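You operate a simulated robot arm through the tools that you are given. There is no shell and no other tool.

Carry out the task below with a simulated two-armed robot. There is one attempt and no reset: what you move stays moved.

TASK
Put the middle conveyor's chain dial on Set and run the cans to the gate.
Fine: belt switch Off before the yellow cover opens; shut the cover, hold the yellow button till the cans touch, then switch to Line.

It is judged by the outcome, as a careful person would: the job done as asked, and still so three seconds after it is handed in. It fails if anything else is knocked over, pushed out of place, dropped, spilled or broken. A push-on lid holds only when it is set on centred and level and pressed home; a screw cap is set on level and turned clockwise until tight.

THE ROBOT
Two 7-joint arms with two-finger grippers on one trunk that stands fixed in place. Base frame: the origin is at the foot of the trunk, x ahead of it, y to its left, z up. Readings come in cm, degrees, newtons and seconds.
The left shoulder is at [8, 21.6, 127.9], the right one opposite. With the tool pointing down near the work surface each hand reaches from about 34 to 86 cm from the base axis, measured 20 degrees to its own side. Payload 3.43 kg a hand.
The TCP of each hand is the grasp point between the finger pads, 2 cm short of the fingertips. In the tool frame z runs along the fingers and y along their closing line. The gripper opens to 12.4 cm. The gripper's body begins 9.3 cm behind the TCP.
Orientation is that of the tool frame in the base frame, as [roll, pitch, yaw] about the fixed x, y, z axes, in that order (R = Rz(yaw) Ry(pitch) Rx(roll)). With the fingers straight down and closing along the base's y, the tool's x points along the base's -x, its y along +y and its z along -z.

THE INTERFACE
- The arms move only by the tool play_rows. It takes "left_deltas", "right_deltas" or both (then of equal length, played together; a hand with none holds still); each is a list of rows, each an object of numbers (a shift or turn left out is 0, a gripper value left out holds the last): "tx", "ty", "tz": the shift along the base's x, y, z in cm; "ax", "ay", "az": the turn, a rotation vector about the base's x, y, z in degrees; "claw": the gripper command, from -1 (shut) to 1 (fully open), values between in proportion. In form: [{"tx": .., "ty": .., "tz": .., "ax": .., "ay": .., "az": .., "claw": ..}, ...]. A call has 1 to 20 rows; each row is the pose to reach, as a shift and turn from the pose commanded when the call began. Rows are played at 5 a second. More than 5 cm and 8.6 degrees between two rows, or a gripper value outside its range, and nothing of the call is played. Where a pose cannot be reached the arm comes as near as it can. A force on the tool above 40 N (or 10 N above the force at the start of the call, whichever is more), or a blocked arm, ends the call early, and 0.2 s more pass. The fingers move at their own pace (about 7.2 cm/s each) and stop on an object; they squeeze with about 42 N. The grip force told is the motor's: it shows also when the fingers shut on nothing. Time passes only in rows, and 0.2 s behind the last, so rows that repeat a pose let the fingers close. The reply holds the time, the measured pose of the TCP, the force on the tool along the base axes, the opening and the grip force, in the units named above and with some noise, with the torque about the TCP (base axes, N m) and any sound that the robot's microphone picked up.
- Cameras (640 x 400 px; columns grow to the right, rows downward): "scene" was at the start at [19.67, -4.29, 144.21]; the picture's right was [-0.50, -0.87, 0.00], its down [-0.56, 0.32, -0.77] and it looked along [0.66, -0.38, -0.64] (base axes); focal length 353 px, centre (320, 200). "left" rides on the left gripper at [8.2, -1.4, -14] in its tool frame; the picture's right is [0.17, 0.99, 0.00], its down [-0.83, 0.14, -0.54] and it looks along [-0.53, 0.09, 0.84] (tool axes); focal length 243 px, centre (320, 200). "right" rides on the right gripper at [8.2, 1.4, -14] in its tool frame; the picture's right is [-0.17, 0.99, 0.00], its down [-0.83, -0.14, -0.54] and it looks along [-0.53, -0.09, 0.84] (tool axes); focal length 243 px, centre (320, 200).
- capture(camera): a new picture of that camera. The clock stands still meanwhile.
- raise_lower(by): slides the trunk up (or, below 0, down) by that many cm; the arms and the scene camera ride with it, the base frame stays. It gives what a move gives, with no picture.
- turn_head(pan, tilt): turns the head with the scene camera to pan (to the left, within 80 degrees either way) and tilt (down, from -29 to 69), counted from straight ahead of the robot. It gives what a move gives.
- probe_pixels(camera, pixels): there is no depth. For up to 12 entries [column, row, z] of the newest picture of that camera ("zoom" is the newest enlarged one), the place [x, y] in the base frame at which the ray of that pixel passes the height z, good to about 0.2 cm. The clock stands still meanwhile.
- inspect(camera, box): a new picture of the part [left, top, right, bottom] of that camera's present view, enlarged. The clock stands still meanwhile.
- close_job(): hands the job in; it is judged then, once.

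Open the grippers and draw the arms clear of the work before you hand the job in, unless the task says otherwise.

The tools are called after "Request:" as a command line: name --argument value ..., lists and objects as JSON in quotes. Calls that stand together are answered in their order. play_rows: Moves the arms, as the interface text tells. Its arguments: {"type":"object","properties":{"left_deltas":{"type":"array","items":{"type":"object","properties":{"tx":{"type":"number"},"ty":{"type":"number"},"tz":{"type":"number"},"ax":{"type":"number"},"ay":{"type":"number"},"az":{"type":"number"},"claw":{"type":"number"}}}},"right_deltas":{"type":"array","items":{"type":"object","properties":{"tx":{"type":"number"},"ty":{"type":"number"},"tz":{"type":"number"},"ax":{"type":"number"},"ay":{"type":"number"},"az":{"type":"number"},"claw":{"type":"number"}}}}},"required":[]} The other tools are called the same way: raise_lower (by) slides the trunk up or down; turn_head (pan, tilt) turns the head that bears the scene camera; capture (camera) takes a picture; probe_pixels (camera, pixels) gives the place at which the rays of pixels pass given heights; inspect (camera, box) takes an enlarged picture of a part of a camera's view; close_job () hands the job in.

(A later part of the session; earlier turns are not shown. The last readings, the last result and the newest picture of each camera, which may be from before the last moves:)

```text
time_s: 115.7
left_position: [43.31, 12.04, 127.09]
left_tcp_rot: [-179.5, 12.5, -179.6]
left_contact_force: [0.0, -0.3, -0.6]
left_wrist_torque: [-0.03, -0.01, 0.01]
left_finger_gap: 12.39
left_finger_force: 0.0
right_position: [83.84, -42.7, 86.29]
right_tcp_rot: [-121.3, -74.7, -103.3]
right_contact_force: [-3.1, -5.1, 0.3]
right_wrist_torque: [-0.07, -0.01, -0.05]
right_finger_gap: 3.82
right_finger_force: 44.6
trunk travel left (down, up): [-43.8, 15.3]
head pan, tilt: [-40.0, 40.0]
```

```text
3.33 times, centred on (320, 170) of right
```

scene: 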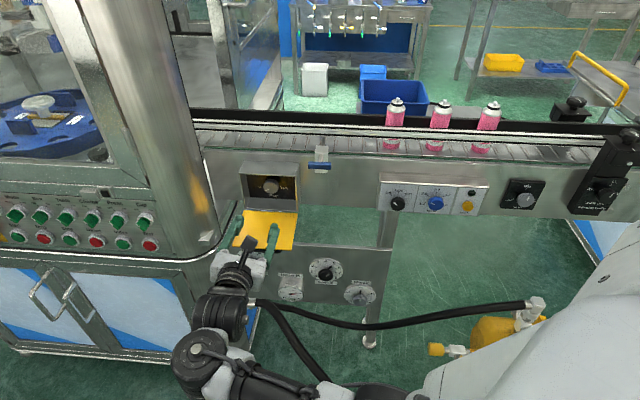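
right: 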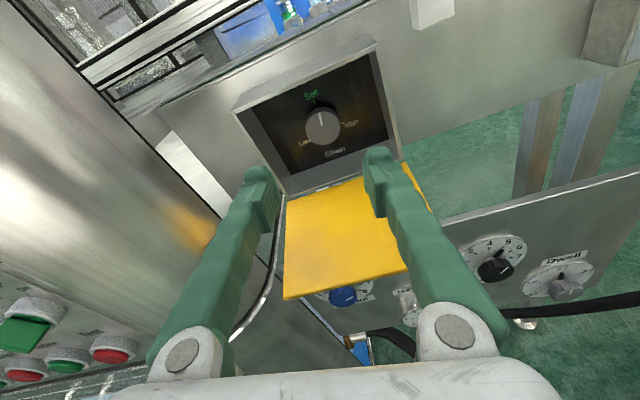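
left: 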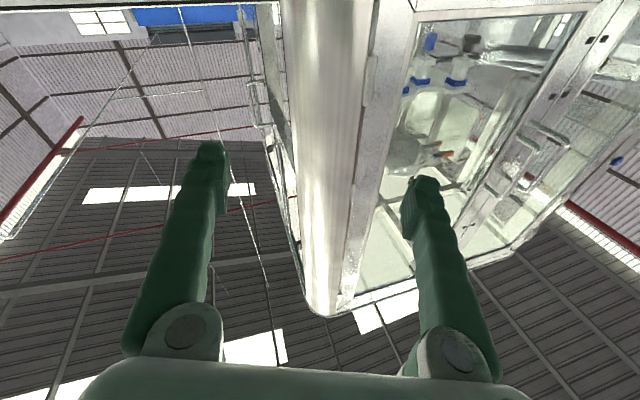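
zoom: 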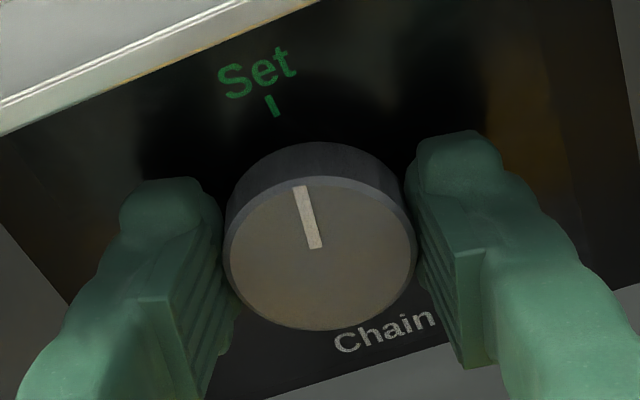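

Gripped; the pointer is again seen ~10° past Set. Turn back 10°.

Request:
play_rows --right_deltas '[{"ax": -3.5, "ay": 3.5, "claw": -1}, {"ax": -7, "ay": 7, "claw": -1}, {"ax": -7, "ay": 7, "claw": -1}, {"ax": -7, "ay": 7, "claw": 0.0}, {"ax": -7, "ay": 7, "claw": 0.0}, {"ax": -7, "ay": 7, "claw": 0.0}]'

Request:
inspect --camera "right" --box '[260, 110, 380, 230]'

```text
time_s: 117.1
left_position: [43.28, 12.25, 127.14]
left_tcp_rot: [-179.5, 12.5, -179.5]
left_contact_force: [0.4, 0.3, -0.5]
left_wrist_torque: [-0.03, 0.0, 0.01]
left_finger_gap: 12.39
left_finger_force: 0.1
right_position: [83.99, -42.45, 86.27]
right_tcp_rot: [-158.7, -81.5, -66.6]
right_contact_force: [-0.3, 0.1, 0.6]
right_wrist_torque: [0.02, -0.02, -0.01]
right_finger_gap: 6.19
right_finger_force: 0.1
trunk travel left (down, up): [-43.8, 15.3]
head pan, tilt: [-40.0, 40.0]
```

```text
3.33 times, centred on (320, 170) of right
```

zoom: 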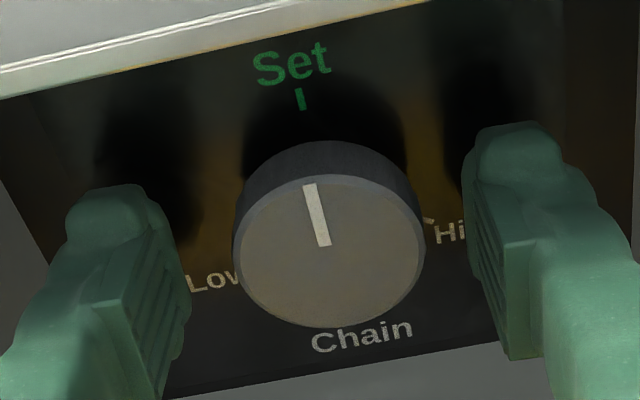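

The pointer now matches the Set direction within a degree. Back the hand out and verify.

Request:
play_rows --right_deltas '[{"tx": -1.5, "ty": 1.5, "tz": 0.2}, {"tx": -4, "ty": 4, "tz": 0.6}, {"tx": -7, "ty": 7, "tz": 1}, {"tx": -10, "ty": 10, "tz": 1.5}, {"tx": -12, "ty": 12, "tz": 1.5}, {"tx": -12, "ty": 12, "tz": 1.5}]'

Request:
capture --camera "right"

Request:
inspect --camera "right" --box '[250, 60, 390, 180]'

Request:
inspect --camera "scene" --box '[220, 140, 320, 250]'

```text
time_s: 118.5
left_position: [43.24, 12.16, 127.15]
left_tcp_rot: [-179.4, 12.5, -179.6]
left_contact_force: [0.4, 0.1, 0.0]
left_wrist_torque: [0.03, 0.01, 0.0]
left_finger_gap: 12.4
left_finger_force: 0.1
right_position: [71.71, -30.51, 87.89]
right_tcp_rot: [-158.9, -81.4, -66.5]
right_contact_force: [0.2, 0.2, -0.8]
right_wrist_torque: [0.0, -0.02, -0.01]
right_finger_gap: 6.21
right_finger_force: 0.0
trunk travel left (down, up): [-43.8, 15.3]
head pan, tilt: [-40.0, 40.0]
```

```text
taken
```

right: 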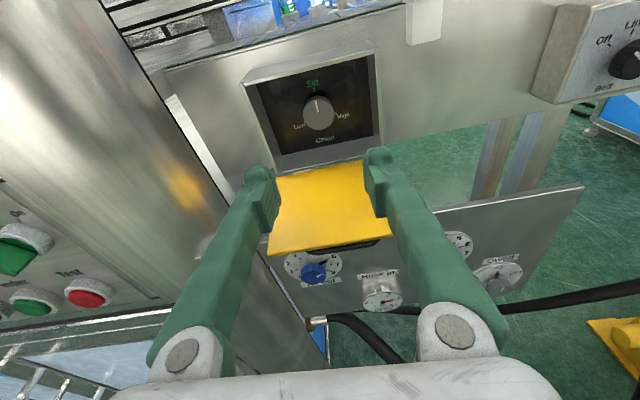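

```text
3.33 times, centred on (320, 120) of right
```

zoom: 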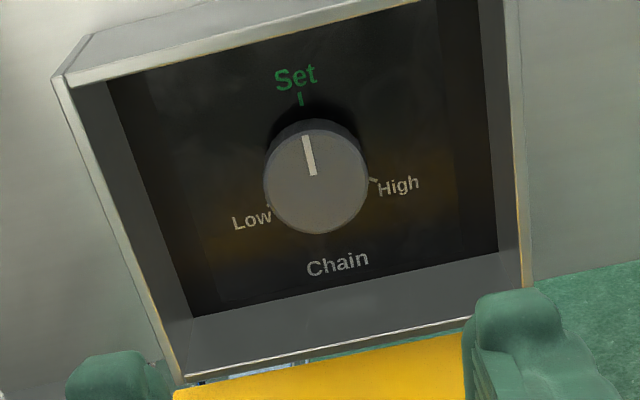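

```text
3.64 times, centred on (270, 195) of scene
```

zoom: 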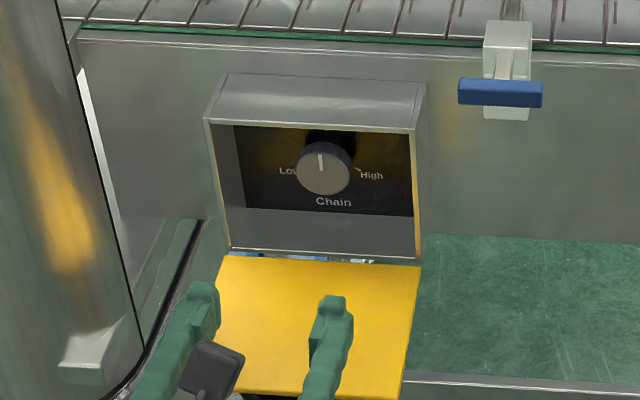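

The dial pointer and the Set tick are aligned (-11.9° vs -12.7°). Now to shut the cover: I'll back off, lower the trunk 10 cm, and go back to the vertical-pinch pose at the handle's present height.

Request:
play_rows --right_deltas '[{"tx": -2.5, "ty": 2.5}, {"tx": -5, "ty": 5}, {"tx": -5, "ty": 5}]'

Request:
raise_lower --by -10

Request:
play_rows --right_deltas '[{"ax": 5.4, "ay": -5.8, "az": -0.2}, {"ax": 10.8, "ay": -11.5, "az": -0.3}, {"ax": 16.2, "ay": -17.3, "az": -0.5}, {"ax": 21.6, "ay": -23, "az": -0.7}, {"ax": 27, "ay": -28.8, "az": -0.9}, {"ax": 32.4, "ay": -34.6, "az": -1}, {"ax": 37.8, "ay": -40.3, "az": -1.2}, {"ax": 43.2, "ay": -46.1, "az": -1.4}, {"ax": 48.6, "ay": -51.8, "az": -1.5}, {"ax": 54, "ay": -57.6, "az": -1.7}, {"ax": 59.4, "ay": -63.4, "az": -1.9}, {"ax": 59.4, "ay": -63.4, "az": -1.9}]'

Request:
capture --camera "right"

Request:
capture --camera "scene"

```text
time_s: 119.3
left_position: [43.23, 12.14, 127.12]
left_tcp_rot: [-179.3, 12.5, -179.6]
left_contact_force: [0.4, 0.1, 0.0]
left_wrist_torque: [0.02, 0.0, -0.02]
left_finger_gap: 12.39
left_finger_force: 0.1
right_position: [67.67, -25.47, 86.32]
right_tcp_rot: [-157.5, -81.5, -67.8]
right_contact_force: [-0.1, 0.1, -0.9]
right_wrist_torque: [0.01, 0.01, 0.01]
right_finger_gap: 6.21
right_finger_force: 0.1
right hand out of reach, approached as far as the arm can: row 1, 2, 3
trunk travel left (down, up): [-43.8, 15.3]
head pan, tilt: [-40.0, 40.0]
```

```text
time_s: 120.7
left_position: [44.43, 12.23, 114.86]
left_tcp_rot: [-179.2, 8.1, -179.6]
left_contact_force: [0.0, 0.7, 0.3]
left_wrist_torque: [0.02, -0.01, 0.01]
left_finger_gap: 12.39
left_finger_force: 0.1
right_position: [65.65, -25.35, 72.27]
right_tcp_rot: [-179.3, -79.1, -46.1]
right_contact_force: [0.9, 0.8, 0.2]
right_wrist_torque: [0.0, 0.0, 0.0]
right_finger_gap: 6.23
right_finger_force: 0.0
trunk travel left (down, up): [-33.8, 25.3]
head pan, tilt: [-40.0, 40.0]
```

```text
time_s: 123.2
left_position: [44.3, 12.15, 114.78]
left_tcp_rot: [-179.3, 8.0, -179.7]
left_contact_force: [-1.3, 0.6, -0.4]
left_wrist_torque: [0.0, -0.02, -0.01]
left_finger_gap: 12.41
left_finger_force: 0.0
right_position: [65.75, -25.97, 72.17]
right_tcp_rot: [-89.9, -3.3, -127.2]
right_contact_force: [0.2, 0.5, -0.2]
right_wrist_torque: [0.02, 0.0, -0.02]
right_finger_gap: 6.2
right_finger_force: 0.1
trunk travel left (down, up): [-33.8, 25.3]
head pan, tilt: [-40.0, 40.0]
```

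```text
taken
```

right: 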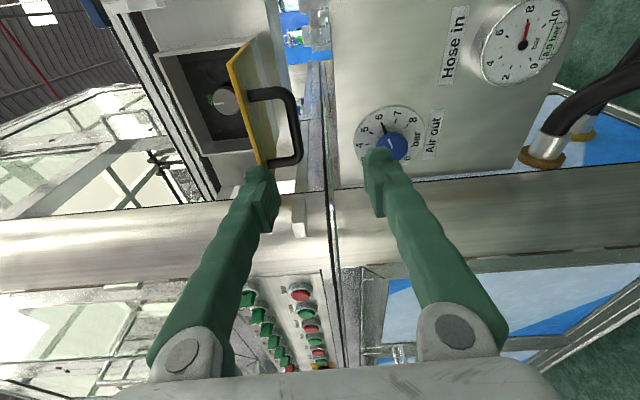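

```text
taken
```

scene: 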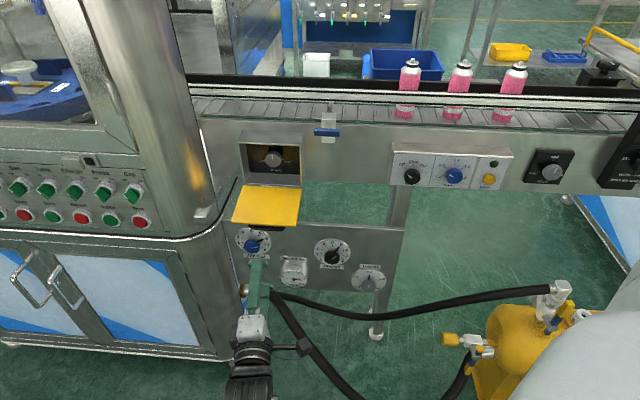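

Pinch pose reached at (65.8,-26,72.2); the handle bar appears at (296,125) in the right view. I'll probe its height.

Request:
probe_pixels --camera "right" --pixels '[[296, 125, 73], [296, 125, 74], [296, 125, 75], [296, 125, 76], [240, 60, 78], [240, 60, 80], [264, 165, 76], [264, 165, 78], [264, 165, 80]]'

Request:
inspect --camera "right" --box '[200, 30, 340, 190]'

Request:
inspect --camera "scene" --box '[210, 120, 330, 240]'

```text
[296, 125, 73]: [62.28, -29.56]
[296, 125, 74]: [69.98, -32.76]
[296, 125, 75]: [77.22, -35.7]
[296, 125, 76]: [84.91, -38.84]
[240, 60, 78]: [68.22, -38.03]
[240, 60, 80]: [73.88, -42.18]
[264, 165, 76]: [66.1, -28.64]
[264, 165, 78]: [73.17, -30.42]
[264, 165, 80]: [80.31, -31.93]
```

```text
2.50 times, centred on (270, 110) of right
```

zoom: 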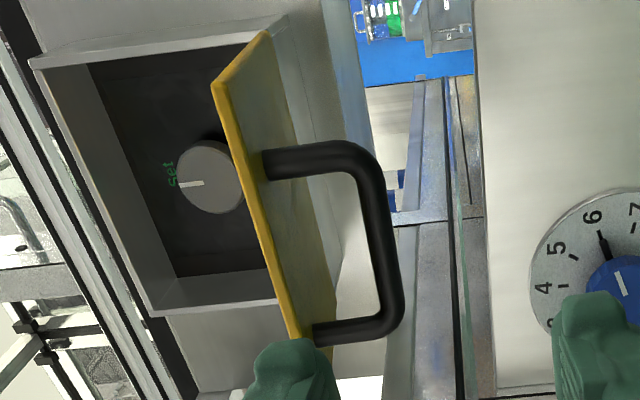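

```text
3.33 times, centred on (270, 180) of scene
```

zoom: 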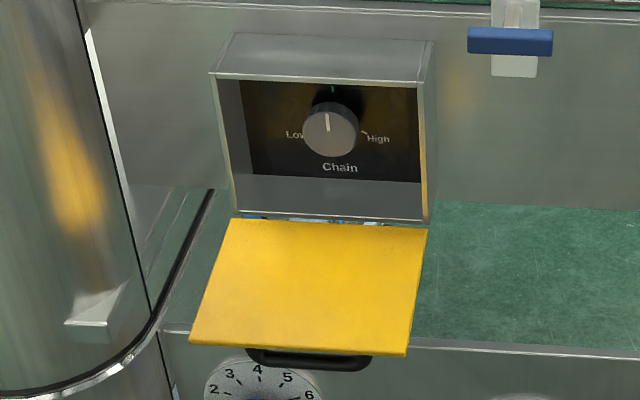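

The bar is at about (75.4,-34.9,74.8), under the level cover. I'll close the fingers, slide them in just beneath the bar, and then lift the cover shut by it.

Request:
play_rows --right_deltas '[{"tx": 0.5, "ty": -0.5, "tz": -1.7, "claw": -1}, {"tx": 2.5, "ty": -2.3, "tz": -1.8, "claw": -1}, {"tx": 5, "ty": -4.6, "tz": -1.8, "claw": -1}, {"tx": 7.5, "ty": -7, "tz": -1.8, "claw": -1}, {"tx": 9.5, "ty": -8.9, "tz": -1.8, "claw": -1}, {"tx": 9.5, "ty": -8.9, "tz": -1.8, "claw": -1}]'

Request:
capture --camera "right"

Request:
capture --camera "scene"

```text
time_s: 124.7
left_position: [44.44, 12.17, 114.71]
left_tcp_rot: [-179.4, 8.1, -179.6]
left_contact_force: [0.6, -0.8, 0.2]
left_wrist_torque: [-0.02, -0.03, 0.0]
left_finger_gap: 12.41
left_finger_force: 0.0
right_position: [75.32, -34.14, 70.47]
right_tcp_rot: [-90.4, -3.1, -127.1]
right_contact_force: [0.4, 0.8, 0.0]
right_wrist_torque: [-0.01, 0.0, 0.01]
right_finger_gap: 0.0
right_finger_force: 33.9
trunk travel left (down, up): [-33.8, 25.3]
head pan, tilt: [-40.0, 40.0]
```

```text
taken
```

right: 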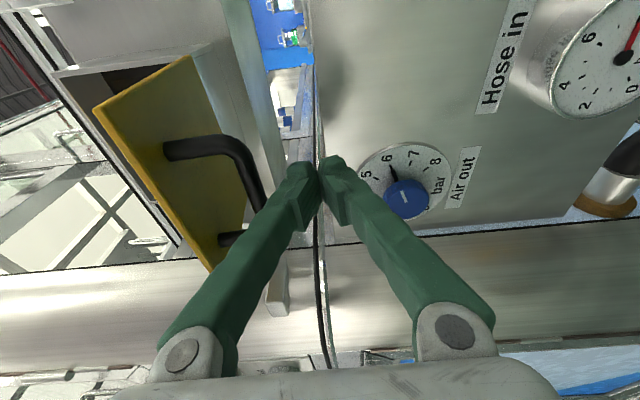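

```text
taken
```

scene: 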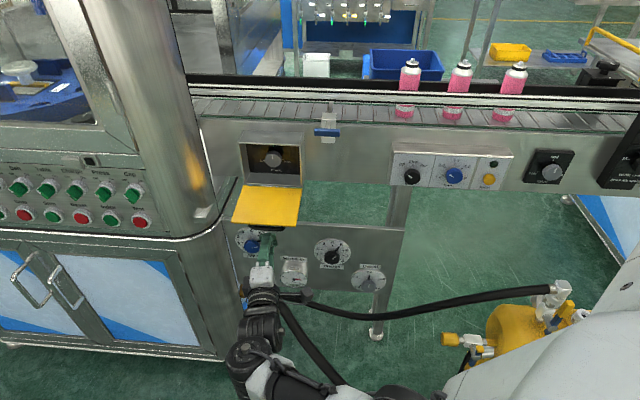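

The closed fingers are below the bar. I'll lift straight up in small rows to swing the cover upward.

Request:
play_rows --right_deltas '[{"tz": 1.5}, {"tz": 3}, {"tz": 4.5}, {"tz": 6}, {"tz": 7.5}, {"tz": 9}, {"tz": 9}]'

Request:
capture --camera "right"

Request:
inspect --camera "scene" --box '[210, 120, 330, 240]'

```text
time_s: 126.2
left_position: [44.39, 12.1, 114.8]
left_tcp_rot: [-179.3, 8.0, -179.5]
left_contact_force: [0.3, -0.3, 0.1]
left_wrist_torque: [0.0, -0.01, -0.03]
left_finger_gap: 12.39
left_finger_force: 0.0
right_position: [75.15, -34.32, 79.41]
right_tcp_rot: [-90.5, -2.9, -127.1]
right_contact_force: [-0.3, -0.3, -0.8]
right_wrist_torque: [0.01, -0.04, -0.03]
right_finger_gap: 0.02
right_finger_force: 34.9
trunk travel left (down, up): [-33.8, 25.3]
head pan, tilt: [-40.0, 40.0]
```

```text
taken
```

right: 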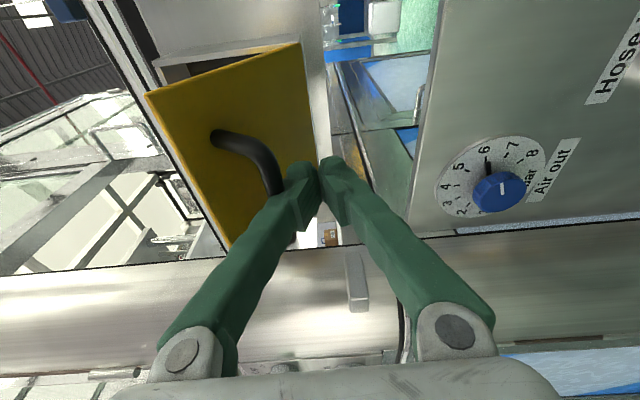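

```text
3.33 times, centred on (270, 180) of scene
```

zoom: 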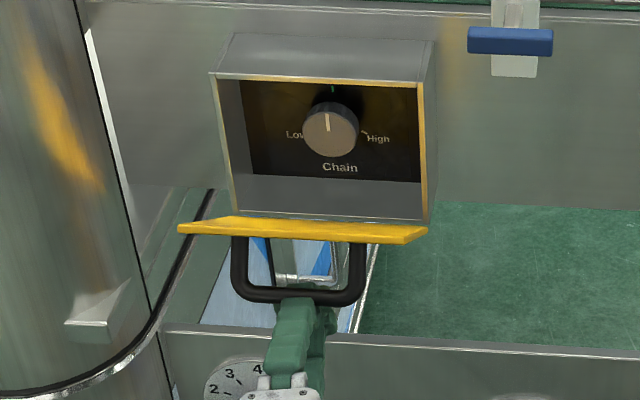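

The cover has swung up to about 55°. Continue along the closing arc, up and inward.

Request:
play_rows --right_deltas '[{"tx": -0.2, "ty": 0.2, "tz": 1.5}, {"tx": -0.2, "ty": 0.2, "tz": 2.9}, {"tx": 0.3, "ty": -0.3, "tz": 4.1}, {"tx": 0.8, "ty": -0.8, "tz": 5.3}, {"tx": 1.4, "ty": -1.4, "tz": 6.2}, {"tx": 2.05, "ty": -2.05, "tz": 7}, {"tx": 2.05, "ty": -2.05, "tz": 7}]'

Request:
capture --camera "right"

Request:
inspect --camera "scene" --box '[210, 120, 330, 240]'

```text
time_s: 127.8
left_position: [44.36, 12.19, 114.57]
left_tcp_rot: [-179.3, 8.0, -179.7]
left_contact_force: [-0.1, 0.6, -0.6]
left_wrist_torque: [0.0, -0.04, 0.01]
left_finger_gap: 12.43
left_finger_force: 0.0
right_position: [77.21, -36.35, 86.38]
right_tcp_rot: [-90.5, -3.0, -127.2]
right_contact_force: [-0.7, -0.3, -2.5]
right_wrist_torque: [0.04, -0.02, 0.0]
right_finger_gap: 0.0
right_finger_force: 34.5
trunk travel left (down, up): [-33.8, 25.3]
head pan, tilt: [-40.0, 40.0]
```

```text
taken
```

right: 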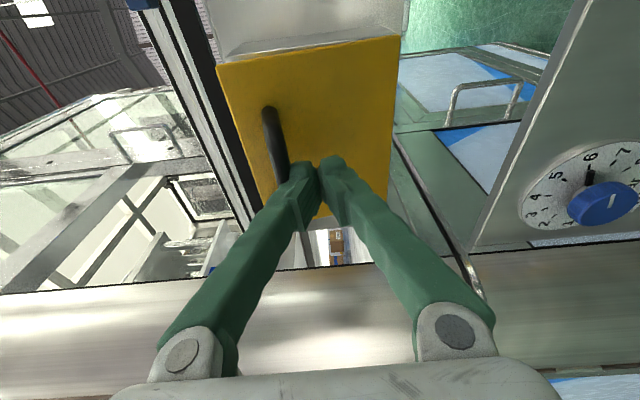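

```text
3.33 times, centred on (270, 180) of scene
```

zoom: 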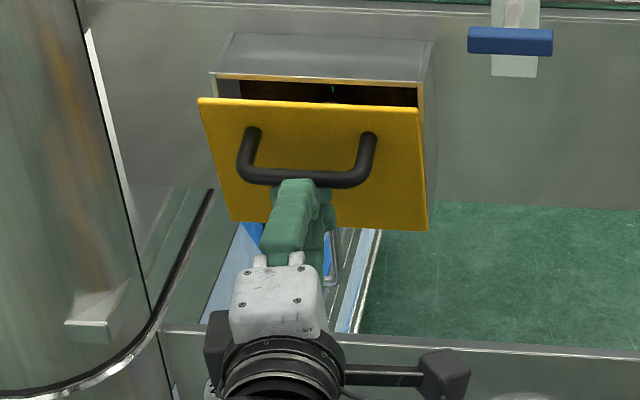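

The cover is about 15° from shut. Push further in and up.

Request:
play_rows --right_deltas '[{"tx": 0.5, "ty": -0.5, "tz": 0.5}, {"tx": 1, "ty": -1, "tz": 0.9}, {"tx": 1.5, "ty": -1.5, "tz": 1.3}, {"tx": 1.9, "ty": -1.9, "tz": 1.6}, {"tx": 1.9, "ty": -1.9, "tz": 1.6}]'

Request:
capture --camera "right"

Request:
inspect --camera "scene" --box '[210, 120, 330, 240]'

```text
time_s: 129.2
left_position: [44.4, 12.14, 114.78]
left_tcp_rot: [-179.3, 8.0, -179.7]
left_contact_force: [-0.1, 0.1, 0.4]
left_wrist_torque: [-0.01, 0.01, 0.0]
left_finger_gap: 12.39
left_finger_force: 0.1
right_position: [78.97, -38.02, 87.44]
right_tcp_rot: [-91.1, -3.3, -126.8]
right_contact_force: [-0.1, 3.1, -3.6]
right_wrist_torque: [-0.03, 0.03, -0.02]
right_finger_gap: 0.01
right_finger_force: 34.5
trunk travel left (down, up): [-33.8, 25.3]
head pan, tilt: [-40.0, 40.0]
stopped in row 5 (right hand): the force on the tool passed its limit at 41 N (the readings are from after the stop); the commanded pose is now the measured one
```

```text
taken
```

right: 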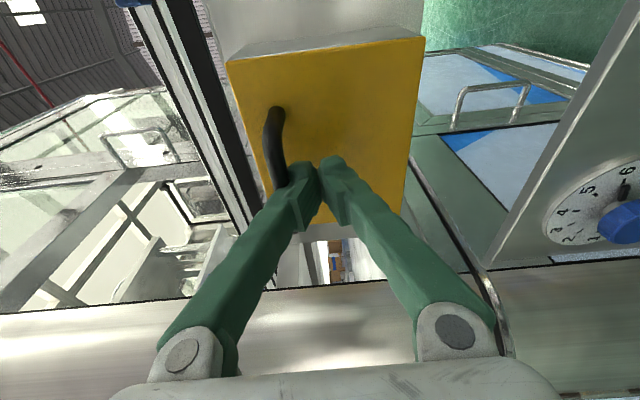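

```text
3.33 times, centred on (270, 180) of scene
```

zoom: 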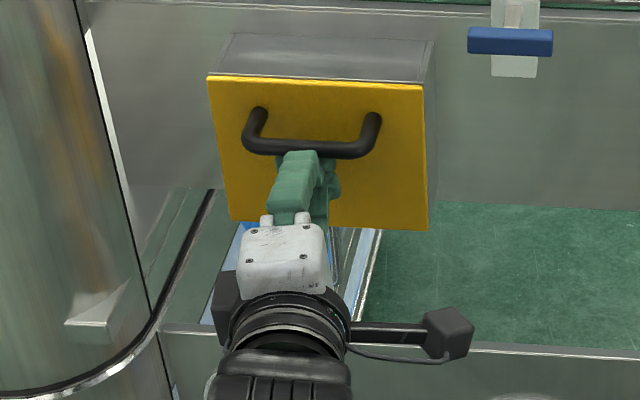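

The cover is flush and resisted at 41 N: shut. I'll withdraw the hand down and back, then check it stays shut.

Request:
play_rows --right_deltas '[{"tx": -0.3, "ty": 0.3, "tz": -1}, {"tx": -2.5, "ty": 2, "tz": -1.5}, {"tx": -5.5, "ty": 4.3, "tz": -1.5}, {"tx": -8.5, "ty": 6.7, "tz": -1}, {"tx": -8.5, "ty": 6.7, "tz": -1}]'

Request:
capture --camera "right"

Request:
capture --camera "scene"

Request:
inspect --camera "scene" --box '[210, 120, 330, 240]'

```text
time_s: 130.4
left_position: [44.44, 12.22, 114.69]
left_tcp_rot: [-179.3, 7.9, -179.6]
left_contact_force: [-0.2, -0.4, 0.4]
left_wrist_torque: [0.01, 0.04, -0.01]
left_finger_gap: 12.38
left_finger_force: 0.1
right_position: [70.43, -31.41, 86.43]
right_tcp_rot: [-91.0, -3.2, -127.0]
right_contact_force: [0.3, 0.5, -0.1]
right_wrist_torque: [0.01, -0.01, -0.01]
right_finger_gap: 0.02
right_finger_force: 34.4
trunk travel left (down, up): [-33.8, 25.3]
head pan, tilt: [-40.0, 40.0]
```

```text
taken
```

right: 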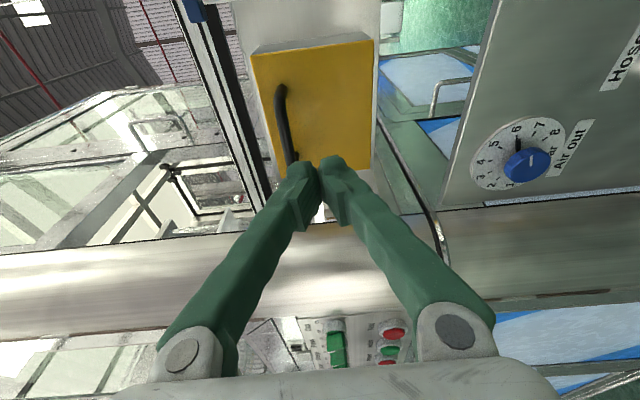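

```text
taken
```

scene: 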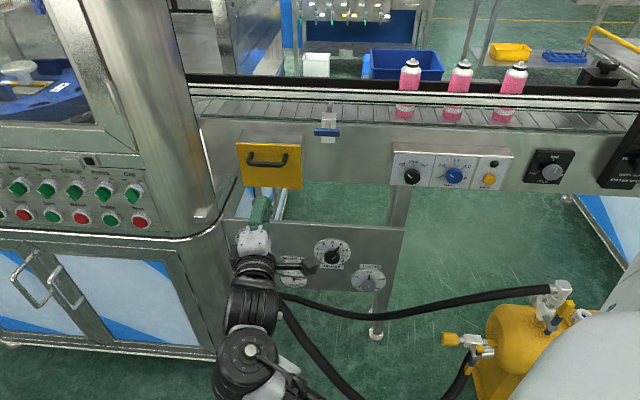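

```text
3.33 times, centred on (270, 180) of scene
```

zoom: 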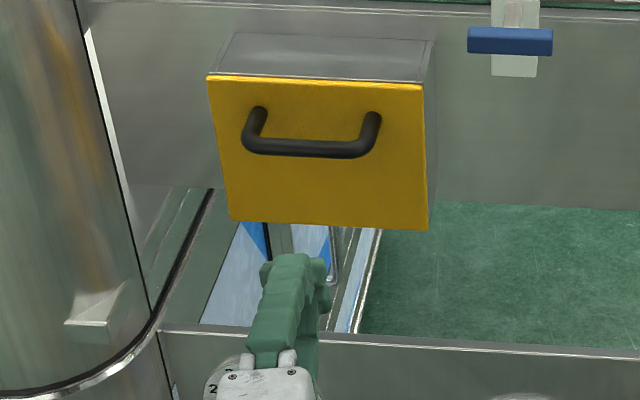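

The cover stays shut. Now for the Inch button at (47,-78.7,85): I'll bring the right hand along the front at a safe distance, rolling the camera to the underside on the way.

Request:
play_rows --right_deltas '[{"tx": -3, "ty": 0.5, "tz": 1, "ax": 5.2, "ay": -3.9, "az": -0.8}, {"tx": -6, "ty": 0, "tz": 2, "ax": 10.4, "ay": -7.9, "az": -1.6}, {"tx": -9, "ty": -2, "tz": 3, "ax": 15.5, "ay": -11.8, "az": -2.4}, {"tx": -12, "ty": -4.5, "tz": 4, "ax": 20.7, "ay": -15.7, "az": -3.2}, {"tx": -15, "ty": -7.5, "tz": 5, "ax": 25.9, "ay": -19.7, "az": -4}, {"tx": -18, "ty": -10.5, "tz": 5, "ax": 31.1, "ay": -23.6, "az": -4.8}, {"tx": -21, "ty": -13.5, "tz": 5, "ax": 36.3, "ay": -27.5, "az": -5.6}, {"tx": -23.5, "ty": -16.5, "tz": 5, "ax": 41.4, "ay": -31.4, "az": -6.4}, {"tx": -25, "ty": -19, "tz": 5, "ax": 46.6, "ay": -35.4, "az": -7.2}, {"tx": -25, "ty": -19, "tz": 5, "ax": 51.8, "ay": -39.3, "az": -8}, {"tx": -25, "ty": -19, "tz": 5, "ax": 51.8, "ay": -39.3, "az": -8}]'

Request:
capture --camera "scene"

Request:
capture --camera "right"

```text
time_s: 132.8
left_position: [44.36, 12.07, 114.76]
left_tcp_rot: [-179.3, 8.0, -179.7]
left_contact_force: [0.0, -0.2, 0.4]
left_wrist_torque: [0.02, -0.02, 0.02]
left_finger_gap: 12.4
left_finger_force: 0.0
right_position: [45.63, -50.41, 91.63]
right_tcp_rot: [-99.2, 61.6, -140.7]
right_contact_force: [-1.0, 0.6, 0.9]
right_wrist_torque: [-0.01, -0.02, 0.0]
right_finger_gap: 0.0
right_finger_force: 34.0
trunk travel left (down, up): [-33.8, 25.3]
head pan, tilt: [-40.0, 40.0]
```

```text
taken
```

scene: 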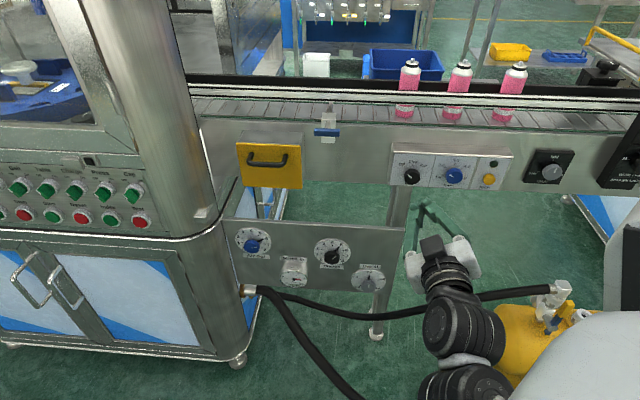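

```text
taken
```

right: 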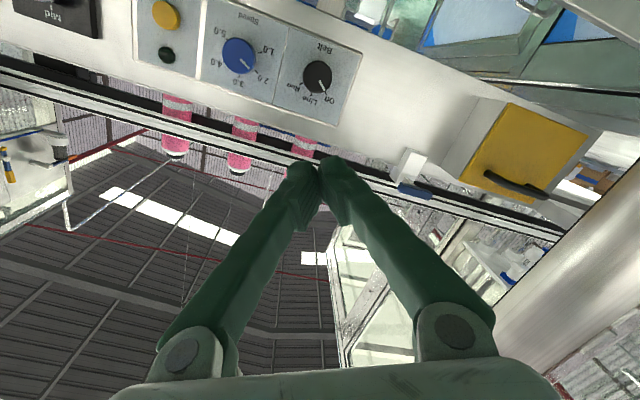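

The hand faces the panel at (45.6,-50.4,91.6). Move over to the Inch button's axis with about 7 cm standoff, squaring up.

Request:
play_rows --right_deltas '[{"tx": -0.8, "ty": -3.7, "tz": -1.1, "ax": -0.5, "ay": -0.5, "az": -0.4}, {"tx": -1.6, "ty": -7.4, "tz": -2.2, "ax": -1, "ay": -1, "az": -0.8}, {"tx": -2.4, "ty": -11, "tz": -3.3, "ax": -1.5, "ay": -1.5, "az": -1.2}, {"tx": -3.3, "ty": -14.7, "tz": -4.4, "ax": -2, "ay": -2, "az": -1.6}, {"tx": -4.1, "ty": -18.4, "tz": -5.5, "ax": -2.6, "ay": -2.6, "az": -2}, {"tx": -4.9, "ty": -22, "tz": -6.5, "ax": -3.1, "ay": -3.1, "az": -2.4}, {"tx": -4.9, "ty": -22, "tz": -6.5, "ax": -3.1, "ay": -3.1, "az": -2.4}]'

Request:
capture --camera "right"

Request:
capture --camera "scene"

```text
time_s: 134.4
left_position: [44.27, 12.25, 114.71]
left_tcp_rot: [-179.4, 8.0, -179.6]
left_contact_force: [0.8, 0.6, 0.0]
left_wrist_torque: [0.01, -0.03, -0.01]
left_finger_gap: 12.38
left_finger_force: 0.1
right_position: [40.69, -72.18, 84.92]
right_tcp_rot: [-90.0, 61.7, -134.9]
right_contact_force: [-1.0, -0.6, 0.3]
right_wrist_torque: [0.0, -0.01, 0.01]
right_finger_gap: 0.0
right_finger_force: 34.5
trunk travel left (down, up): [-33.8, 25.3]
head pan, tilt: [-40.0, 40.0]
```

```text
taken
```

right: 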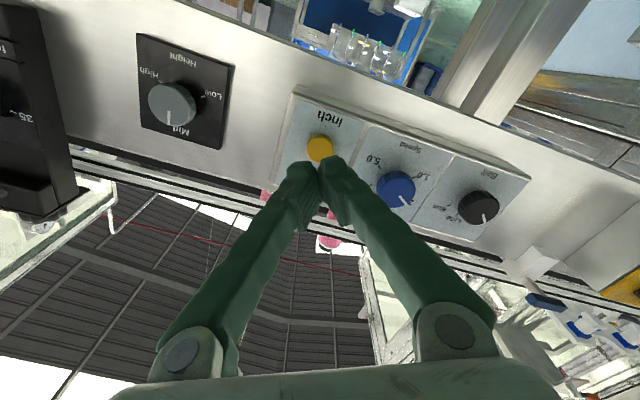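

```text
taken
```

scene: 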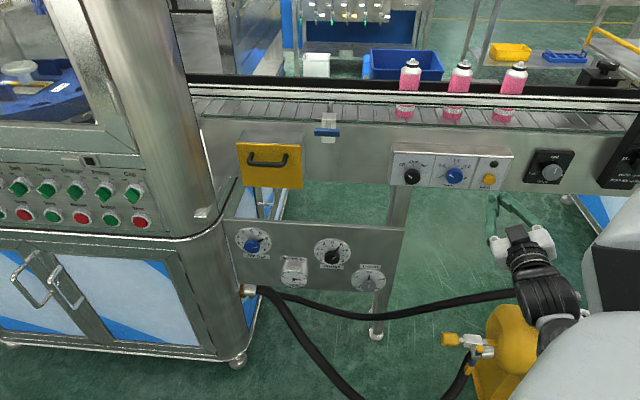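

The Inch button sits on the tool axis at (320,148). I'll advance 6 cm so the closed fingertips stop about 1 cm short, and record the cans' positions.

Request:
play_rows --right_deltas '[{"tx": 1.4, "ty": -1.4}, {"tx": 2.8, "ty": -2.8}, {"tx": 4.2, "ty": -4.2}, {"tx": 4.2, "ty": -4.2}]'

Request:
capture --camera "right"

Request:
inspect --camera "scene" --box '[290, 40, 550, 200]'

```text
time_s: 135.4
left_position: [44.28, 12.27, 114.82]
left_tcp_rot: [-179.2, 8.0, -179.6]
left_contact_force: [0.6, 0.1, 0.4]
left_wrist_torque: [-0.02, -0.04, 0.02]
left_finger_gap: 12.43
left_finger_force: 0.1
right_position: [44.82, -76.57, 84.86]
right_tcp_rot: [-89.9, 61.7, -135.0]
right_contact_force: [-0.2, 0.3, 0.7]
right_wrist_torque: [-0.01, 0.05, 0.03]
right_finger_gap: 0.02
right_finger_force: 34.0
trunk travel left (down, up): [-33.8, 25.3]
head pan, tilt: [-40.0, 40.0]
```

```text
taken
```

right: 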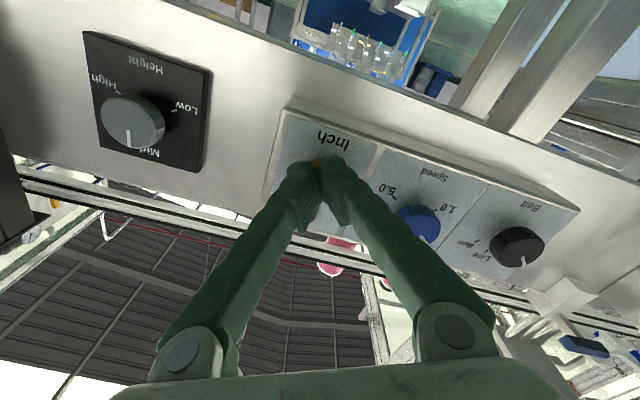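

```text
2.46 times, centred on (420, 120) of scene
```

zoom: 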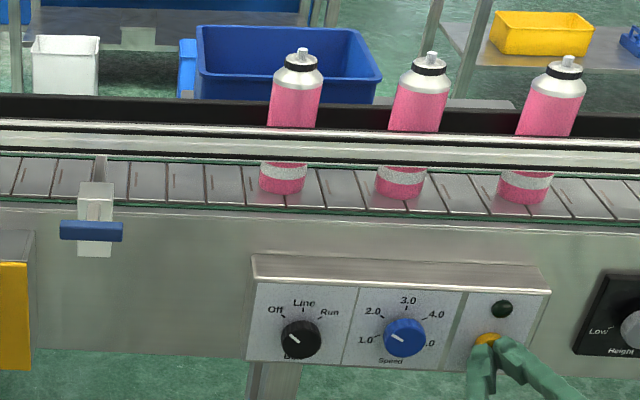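

Belt switch is Off, cans at about (283,185), (400,190), (523,195) in the zoom, gate at (97,175). Press the button gently: advance 1 cm in small rows and watch.

Request:
play_rows --right_deltas '[{"tx": 0.2, "ty": -0.2}, {"tx": 0.4, "ty": -0.4}, {"tx": 0.55, "ty": -0.55}, {"tx": 0.7, "ty": -0.7}]'

Request:
inspect --camera "scene" --box '[290, 40, 550, 200]'

```text
time_s: 136.4
left_position: [44.38, 12.14, 114.77]
left_tcp_rot: [-179.3, 8.2, -179.6]
left_contact_force: [0.2, -0.1, -0.9]
left_wrist_torque: [0.0, 0.0, 0.01]
left_finger_gap: 12.42
left_finger_force: 0.1
right_position: [45.42, -77.15, 85.03]
right_tcp_rot: [-90.1, 61.7, -135.1]
right_contact_force: [-9.8, 9.4, -0.8]
right_wrist_torque: [0.02, -0.1, 0.01]
right_finger_gap: 0.59
right_finger_force: 34.4
trunk travel left (down, up): [-33.8, 25.3]
head pan, tilt: [-40.0, 40.0]
heard: click
```

```text
2.46 times, centred on (420, 120) of scene
```

zoom: 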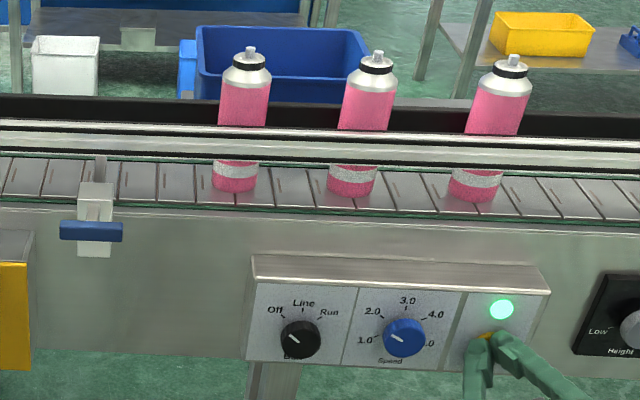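

The lamp lit and the cans are moving left. Keep holding in short steps.

Request:
play_rows --right_deltas '[{"tx": 0}, {"tx": 0}]'

Request:
inspect --camera "scene" --box '[290, 40, 550, 200]'

```text
time_s: 137.0
left_position: [44.21, 12.22, 114.81]
left_tcp_rot: [-179.3, 8.2, -179.6]
left_contact_force: [0.1, -1.0, -0.8]
left_wrist_torque: [0.0, -0.01, 0.02]
left_finger_gap: 12.4
left_finger_force: 0.1
right_position: [45.46, -77.13, 84.95]
right_tcp_rot: [-90.0, 61.8, -135.0]
right_contact_force: [-10.1, 10.0, -3.8]
right_wrist_torque: [0.01, 0.11, -0.02]
right_finger_gap: 0.61
right_finger_force: 34.5
trunk travel left (down, up): [-33.8, 25.3]
head pan, tilt: [-40.0, 40.0]
```

```text
2.46 times, centred on (420, 120) of scene
```

zoom: 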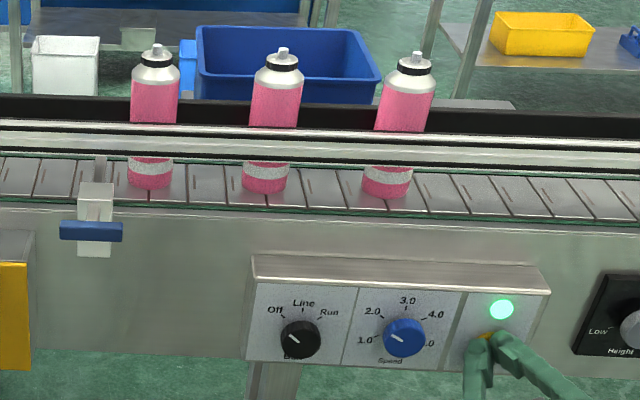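

Can 1 is nearly at the gate. Hold on for two more rows.

Request:
play_rows --right_deltas '[{"tx": 0}, {"tx": 0}]'

Request:
inspect --camera "scene" --box '[290, 40, 550, 200]'

```text
time_s: 137.6
left_position: [44.29, 12.27, 114.77]
left_tcp_rot: [-179.3, 8.1, -179.6]
left_contact_force: [-0.5, -0.2, 0.4]
left_wrist_torque: [0.02, 0.03, -0.01]
left_finger_gap: 12.39
left_finger_force: 0.0
right_position: [45.42, -77.13, 84.9]
right_tcp_rot: [-90.2, 61.7, -135.1]
right_contact_force: [-12.1, 10.4, -6.0]
right_wrist_torque: [0.01, 0.11, 0.02]
right_finger_gap: 0.59
right_finger_force: 34.1
trunk travel left (down, up): [-33.8, 25.3]
head pan, tilt: [-40.0, 40.0]
```

```text
2.46 times, centred on (420, 120) of scene
```

zoom: 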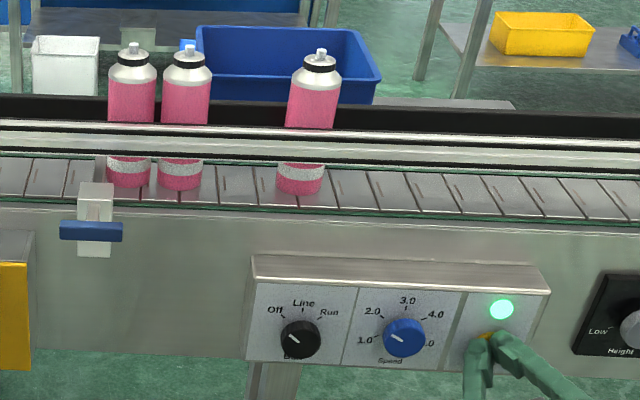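

Can 1 is at the gate, can 2 almost touching it, can 3 at (300,180). Hold for two more rows.

Request:
play_rows --right_deltas '[{"tx": 0}, {"tx": 0}]'

Request:
inspect --camera "scene" --box '[290, 40, 550, 200]'

Request:
inspect --camera "scene" --box '[310, 50, 410, 150]'

```text
time_s: 138.2
left_position: [44.36, 12.23, 114.78]
left_tcp_rot: [-179.4, 8.1, -179.7]
left_contact_force: [0.6, 0.6, 0.6]
left_wrist_torque: [-0.02, -0.01, 0.03]
left_finger_gap: 12.42
left_finger_force: 0.1
right_position: [45.44, -77.17, 84.97]
right_tcp_rot: [-90.1, 61.7, -135.0]
right_contact_force: [-13.0, 12.2, -7.3]
right_wrist_torque: [0.1, 0.07, -0.03]
right_finger_gap: 0.58
right_finger_force: 34.2
trunk travel left (down, up): [-33.8, 25.3]
head pan, tilt: [-40.0, 40.0]
```

```text
2.46 times, centred on (420, 120) of scene
```

zoom: 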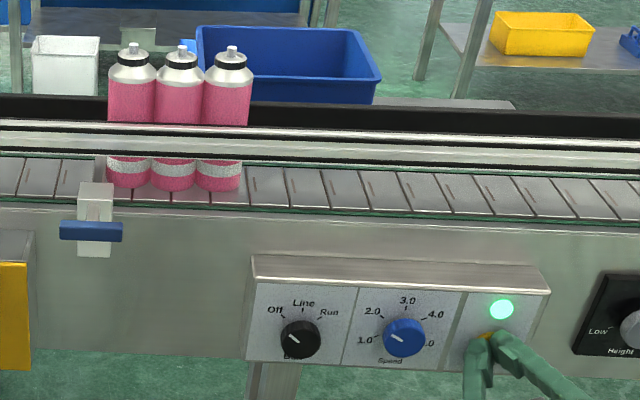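

```text
4.00 times, centred on (360, 100) of scene
```

zoom: 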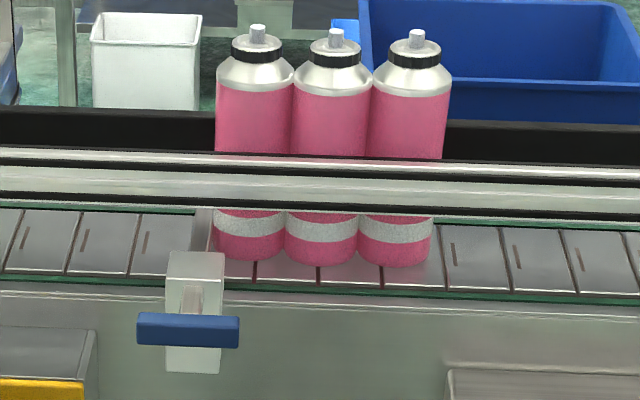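

All three cans stand in line touching at the gate. Release the button by backing straight off.

Request:
play_rows --right_deltas '[{"tx": -2, "ty": 2}, {"tx": -4.5, "ty": 4.5}, {"tx": -6, "ty": 6}]'

Request:
inspect --camera "scene" --box '[290, 40, 550, 200]'

Request:
capture --camera "right"

```text
time_s: 139.0
left_position: [44.36, 12.22, 114.72]
left_tcp_rot: [-179.4, 7.9, -179.6]
left_contact_force: [0.1, 0.6, 1.0]
left_wrist_torque: [-0.04, -0.05, -0.03]
left_finger_gap: 12.39
left_finger_force: 0.1
right_position: [39.49, -71.16, 85.05]
right_tcp_rot: [-90.0, 61.6, -134.9]
right_contact_force: [-0.9, -0.2, -0.3]
right_wrist_torque: [0.01, 0.01, -0.01]
right_finger_gap: 0.0
right_finger_force: 34.5
trunk travel left (down, up): [-33.8, 25.3]
head pan, tilt: [-40.0, 40.0]
```

```text
2.46 times, centred on (420, 120) of scene
```

zoom: 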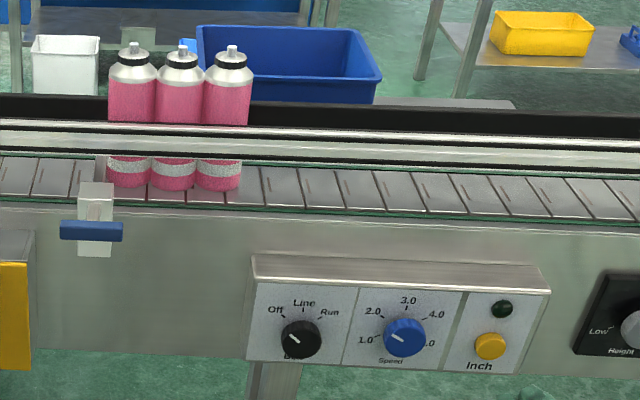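

```text
taken
```

right: 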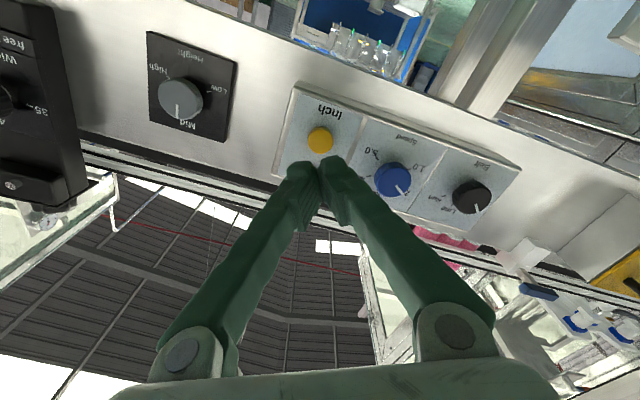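

The lamp is off and the cans stay touching at the gate. Now the belt switch to Line: I'll move in front of the belt knob with a -75° roll and 6 cm finger gap, to turn it clockwise.

Request:
play_rows --right_deltas '[{"tx": 2.2, "ty": 2, "tz": 0, "ax": -4.8, "ay": 4.8, "claw": -0.03}, {"tx": 4.4, "ty": 4, "tz": 0.1, "ax": -9.6, "ay": 9.6, "claw": -0.03}, {"tx": 6.6, "ty": 6, "tz": 0.2, "ax": -14.3, "ay": 14.3, "claw": -0.03}, {"tx": 8.8, "ty": 8, "tz": 0.2, "ax": -19, "ay": 19, "claw": -0.03}, {"tx": 11, "ty": 9.5, "tz": 0.3, "ax": -23.8, "ay": 23.8, "claw": -0.03}, {"tx": 13, "ty": 10.4, "tz": 0.4, "ax": -28.5, "ay": 28.5, "claw": -0.03}, {"tx": 14.9, "ty": 10.4, "tz": 0.4, "ax": -33.2, "ay": 33.2, "claw": -0.03}, {"tx": 14.9, "ty": 10.4, "tz": 0.4, "ax": -33.2, "ay": 33.2, "claw": -0.03}]'

Request:
capture --camera "right"

Request:
capture --camera "scene"

```text
time_s: 140.8
left_position: [44.34, 12.16, 114.79]
left_tcp_rot: [-179.3, 8.0, -179.6]
left_contact_force: [0.7, 0.4, 0.2]
left_wrist_torque: [0.01, -0.03, -0.01]
left_finger_gap: 12.41
left_finger_force: 0.0
right_position: [54.51, -60.64, 85.23]
right_tcp_rot: [-90.1, 14.6, -135.0]
right_contact_force: [0.0, -0.4, 0.5]
right_wrist_torque: [0.01, -0.02, 0.02]
right_finger_gap: 6.02
right_finger_force: 0.0
trunk travel left (down, up): [-33.8, 25.3]
head pan, tilt: [-40.0, 40.0]
```

```text
taken
```

right: 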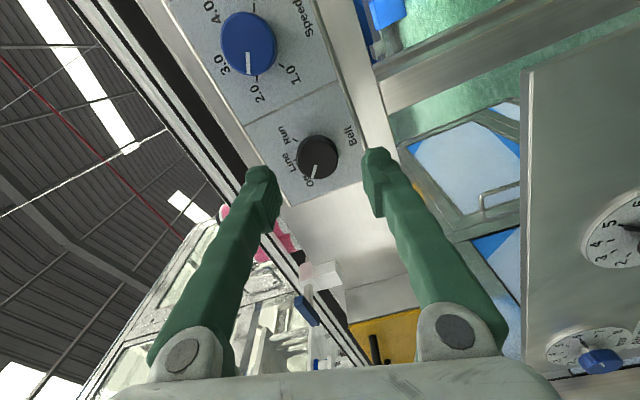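

```text
taken
```

scene: 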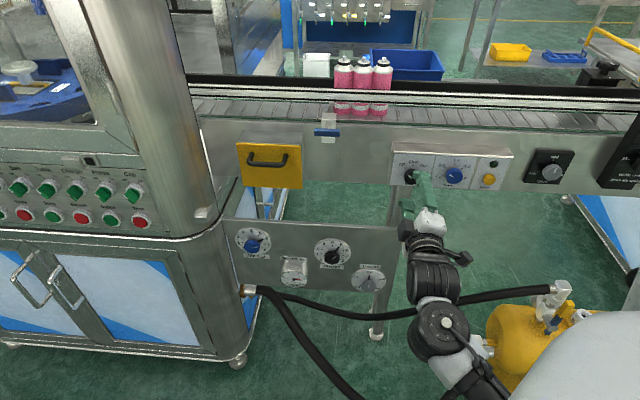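

Aligned (knob at (318,157)). Advance 5 cm, stopping about half a cm short of the panel face.

Request:
play_rows --right_deltas '[{"tx": 1, "ty": -1, "tz": 0.1}, {"tx": 2, "ty": -2, "tz": 0.15}, {"tx": 2.9, "ty": -2.9, "tz": 0.2}, {"tx": 3.5, "ty": -3.5, "tz": 0.2}, {"tx": 3.5, "ty": -3.5, "tz": 0.2}]'

Request:
capture --camera "right"

```text
time_s: 142.0
left_position: [44.32, 12.25, 114.7]
left_tcp_rot: [-179.3, 8.0, -179.6]
left_contact_force: [-0.4, -0.7, 0.5]
left_wrist_torque: [0.01, -0.01, 0.02]
left_finger_gap: 12.41
left_finger_force: 0.1
right_position: [57.9, -64.27, 85.51]
right_tcp_rot: [-90.2, 14.8, -135.0]
right_contact_force: [0.1, -0.1, -0.1]
right_wrist_torque: [0.03, -0.01, 0.02]
right_finger_gap: 6.03
right_finger_force: 0.1
trunk travel left (down, up): [-33.8, 25.3]
head pan, tilt: [-40.0, 40.0]
```

```text
taken
```

right: 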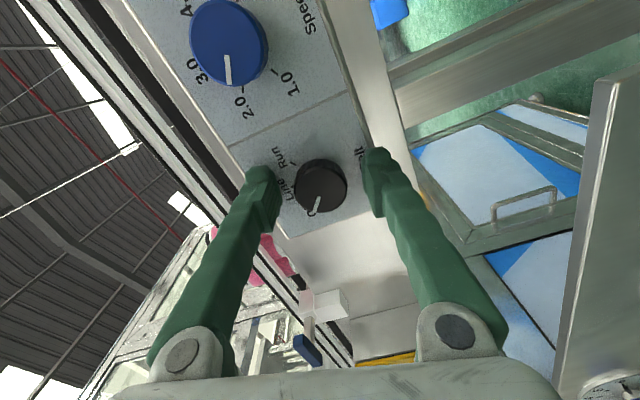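

Centred with no contact. Close on the knob.

Request:
play_rows --right_deltas '[{"claw": -1}, {"claw": -1}, {"claw": -1}]'

Request:
inspect --camera "right" --box '[240, 110, 400, 250]'

```text
time_s: 142.8
left_position: [44.36, 12.23, 114.77]
left_tcp_rot: [-179.4, 8.0, -179.6]
left_contact_force: [0.5, 0.3, 0.4]
left_wrist_torque: [-0.02, 0.01, -0.02]
left_finger_gap: 12.4
left_finger_force: 0.0
right_position: [58.01, -64.27, 85.46]
right_tcp_rot: [-90.1, 14.7, -135.0]
right_contact_force: [1.0, -0.8, -2.4]
right_wrist_torque: [0.0, 0.02, 0.01]
right_finger_gap: 3.4
right_finger_force: 44.4
trunk travel left (down, up): [-33.8, 25.3]
head pan, tilt: [-40.0, 40.0]
```

```text
2.86 times, centred on (320, 180) of right
```

zoom: 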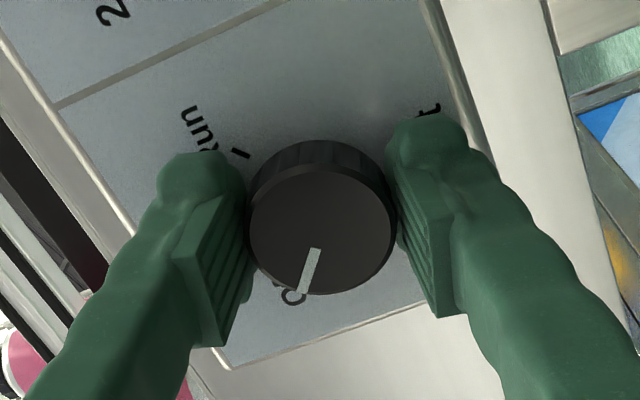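

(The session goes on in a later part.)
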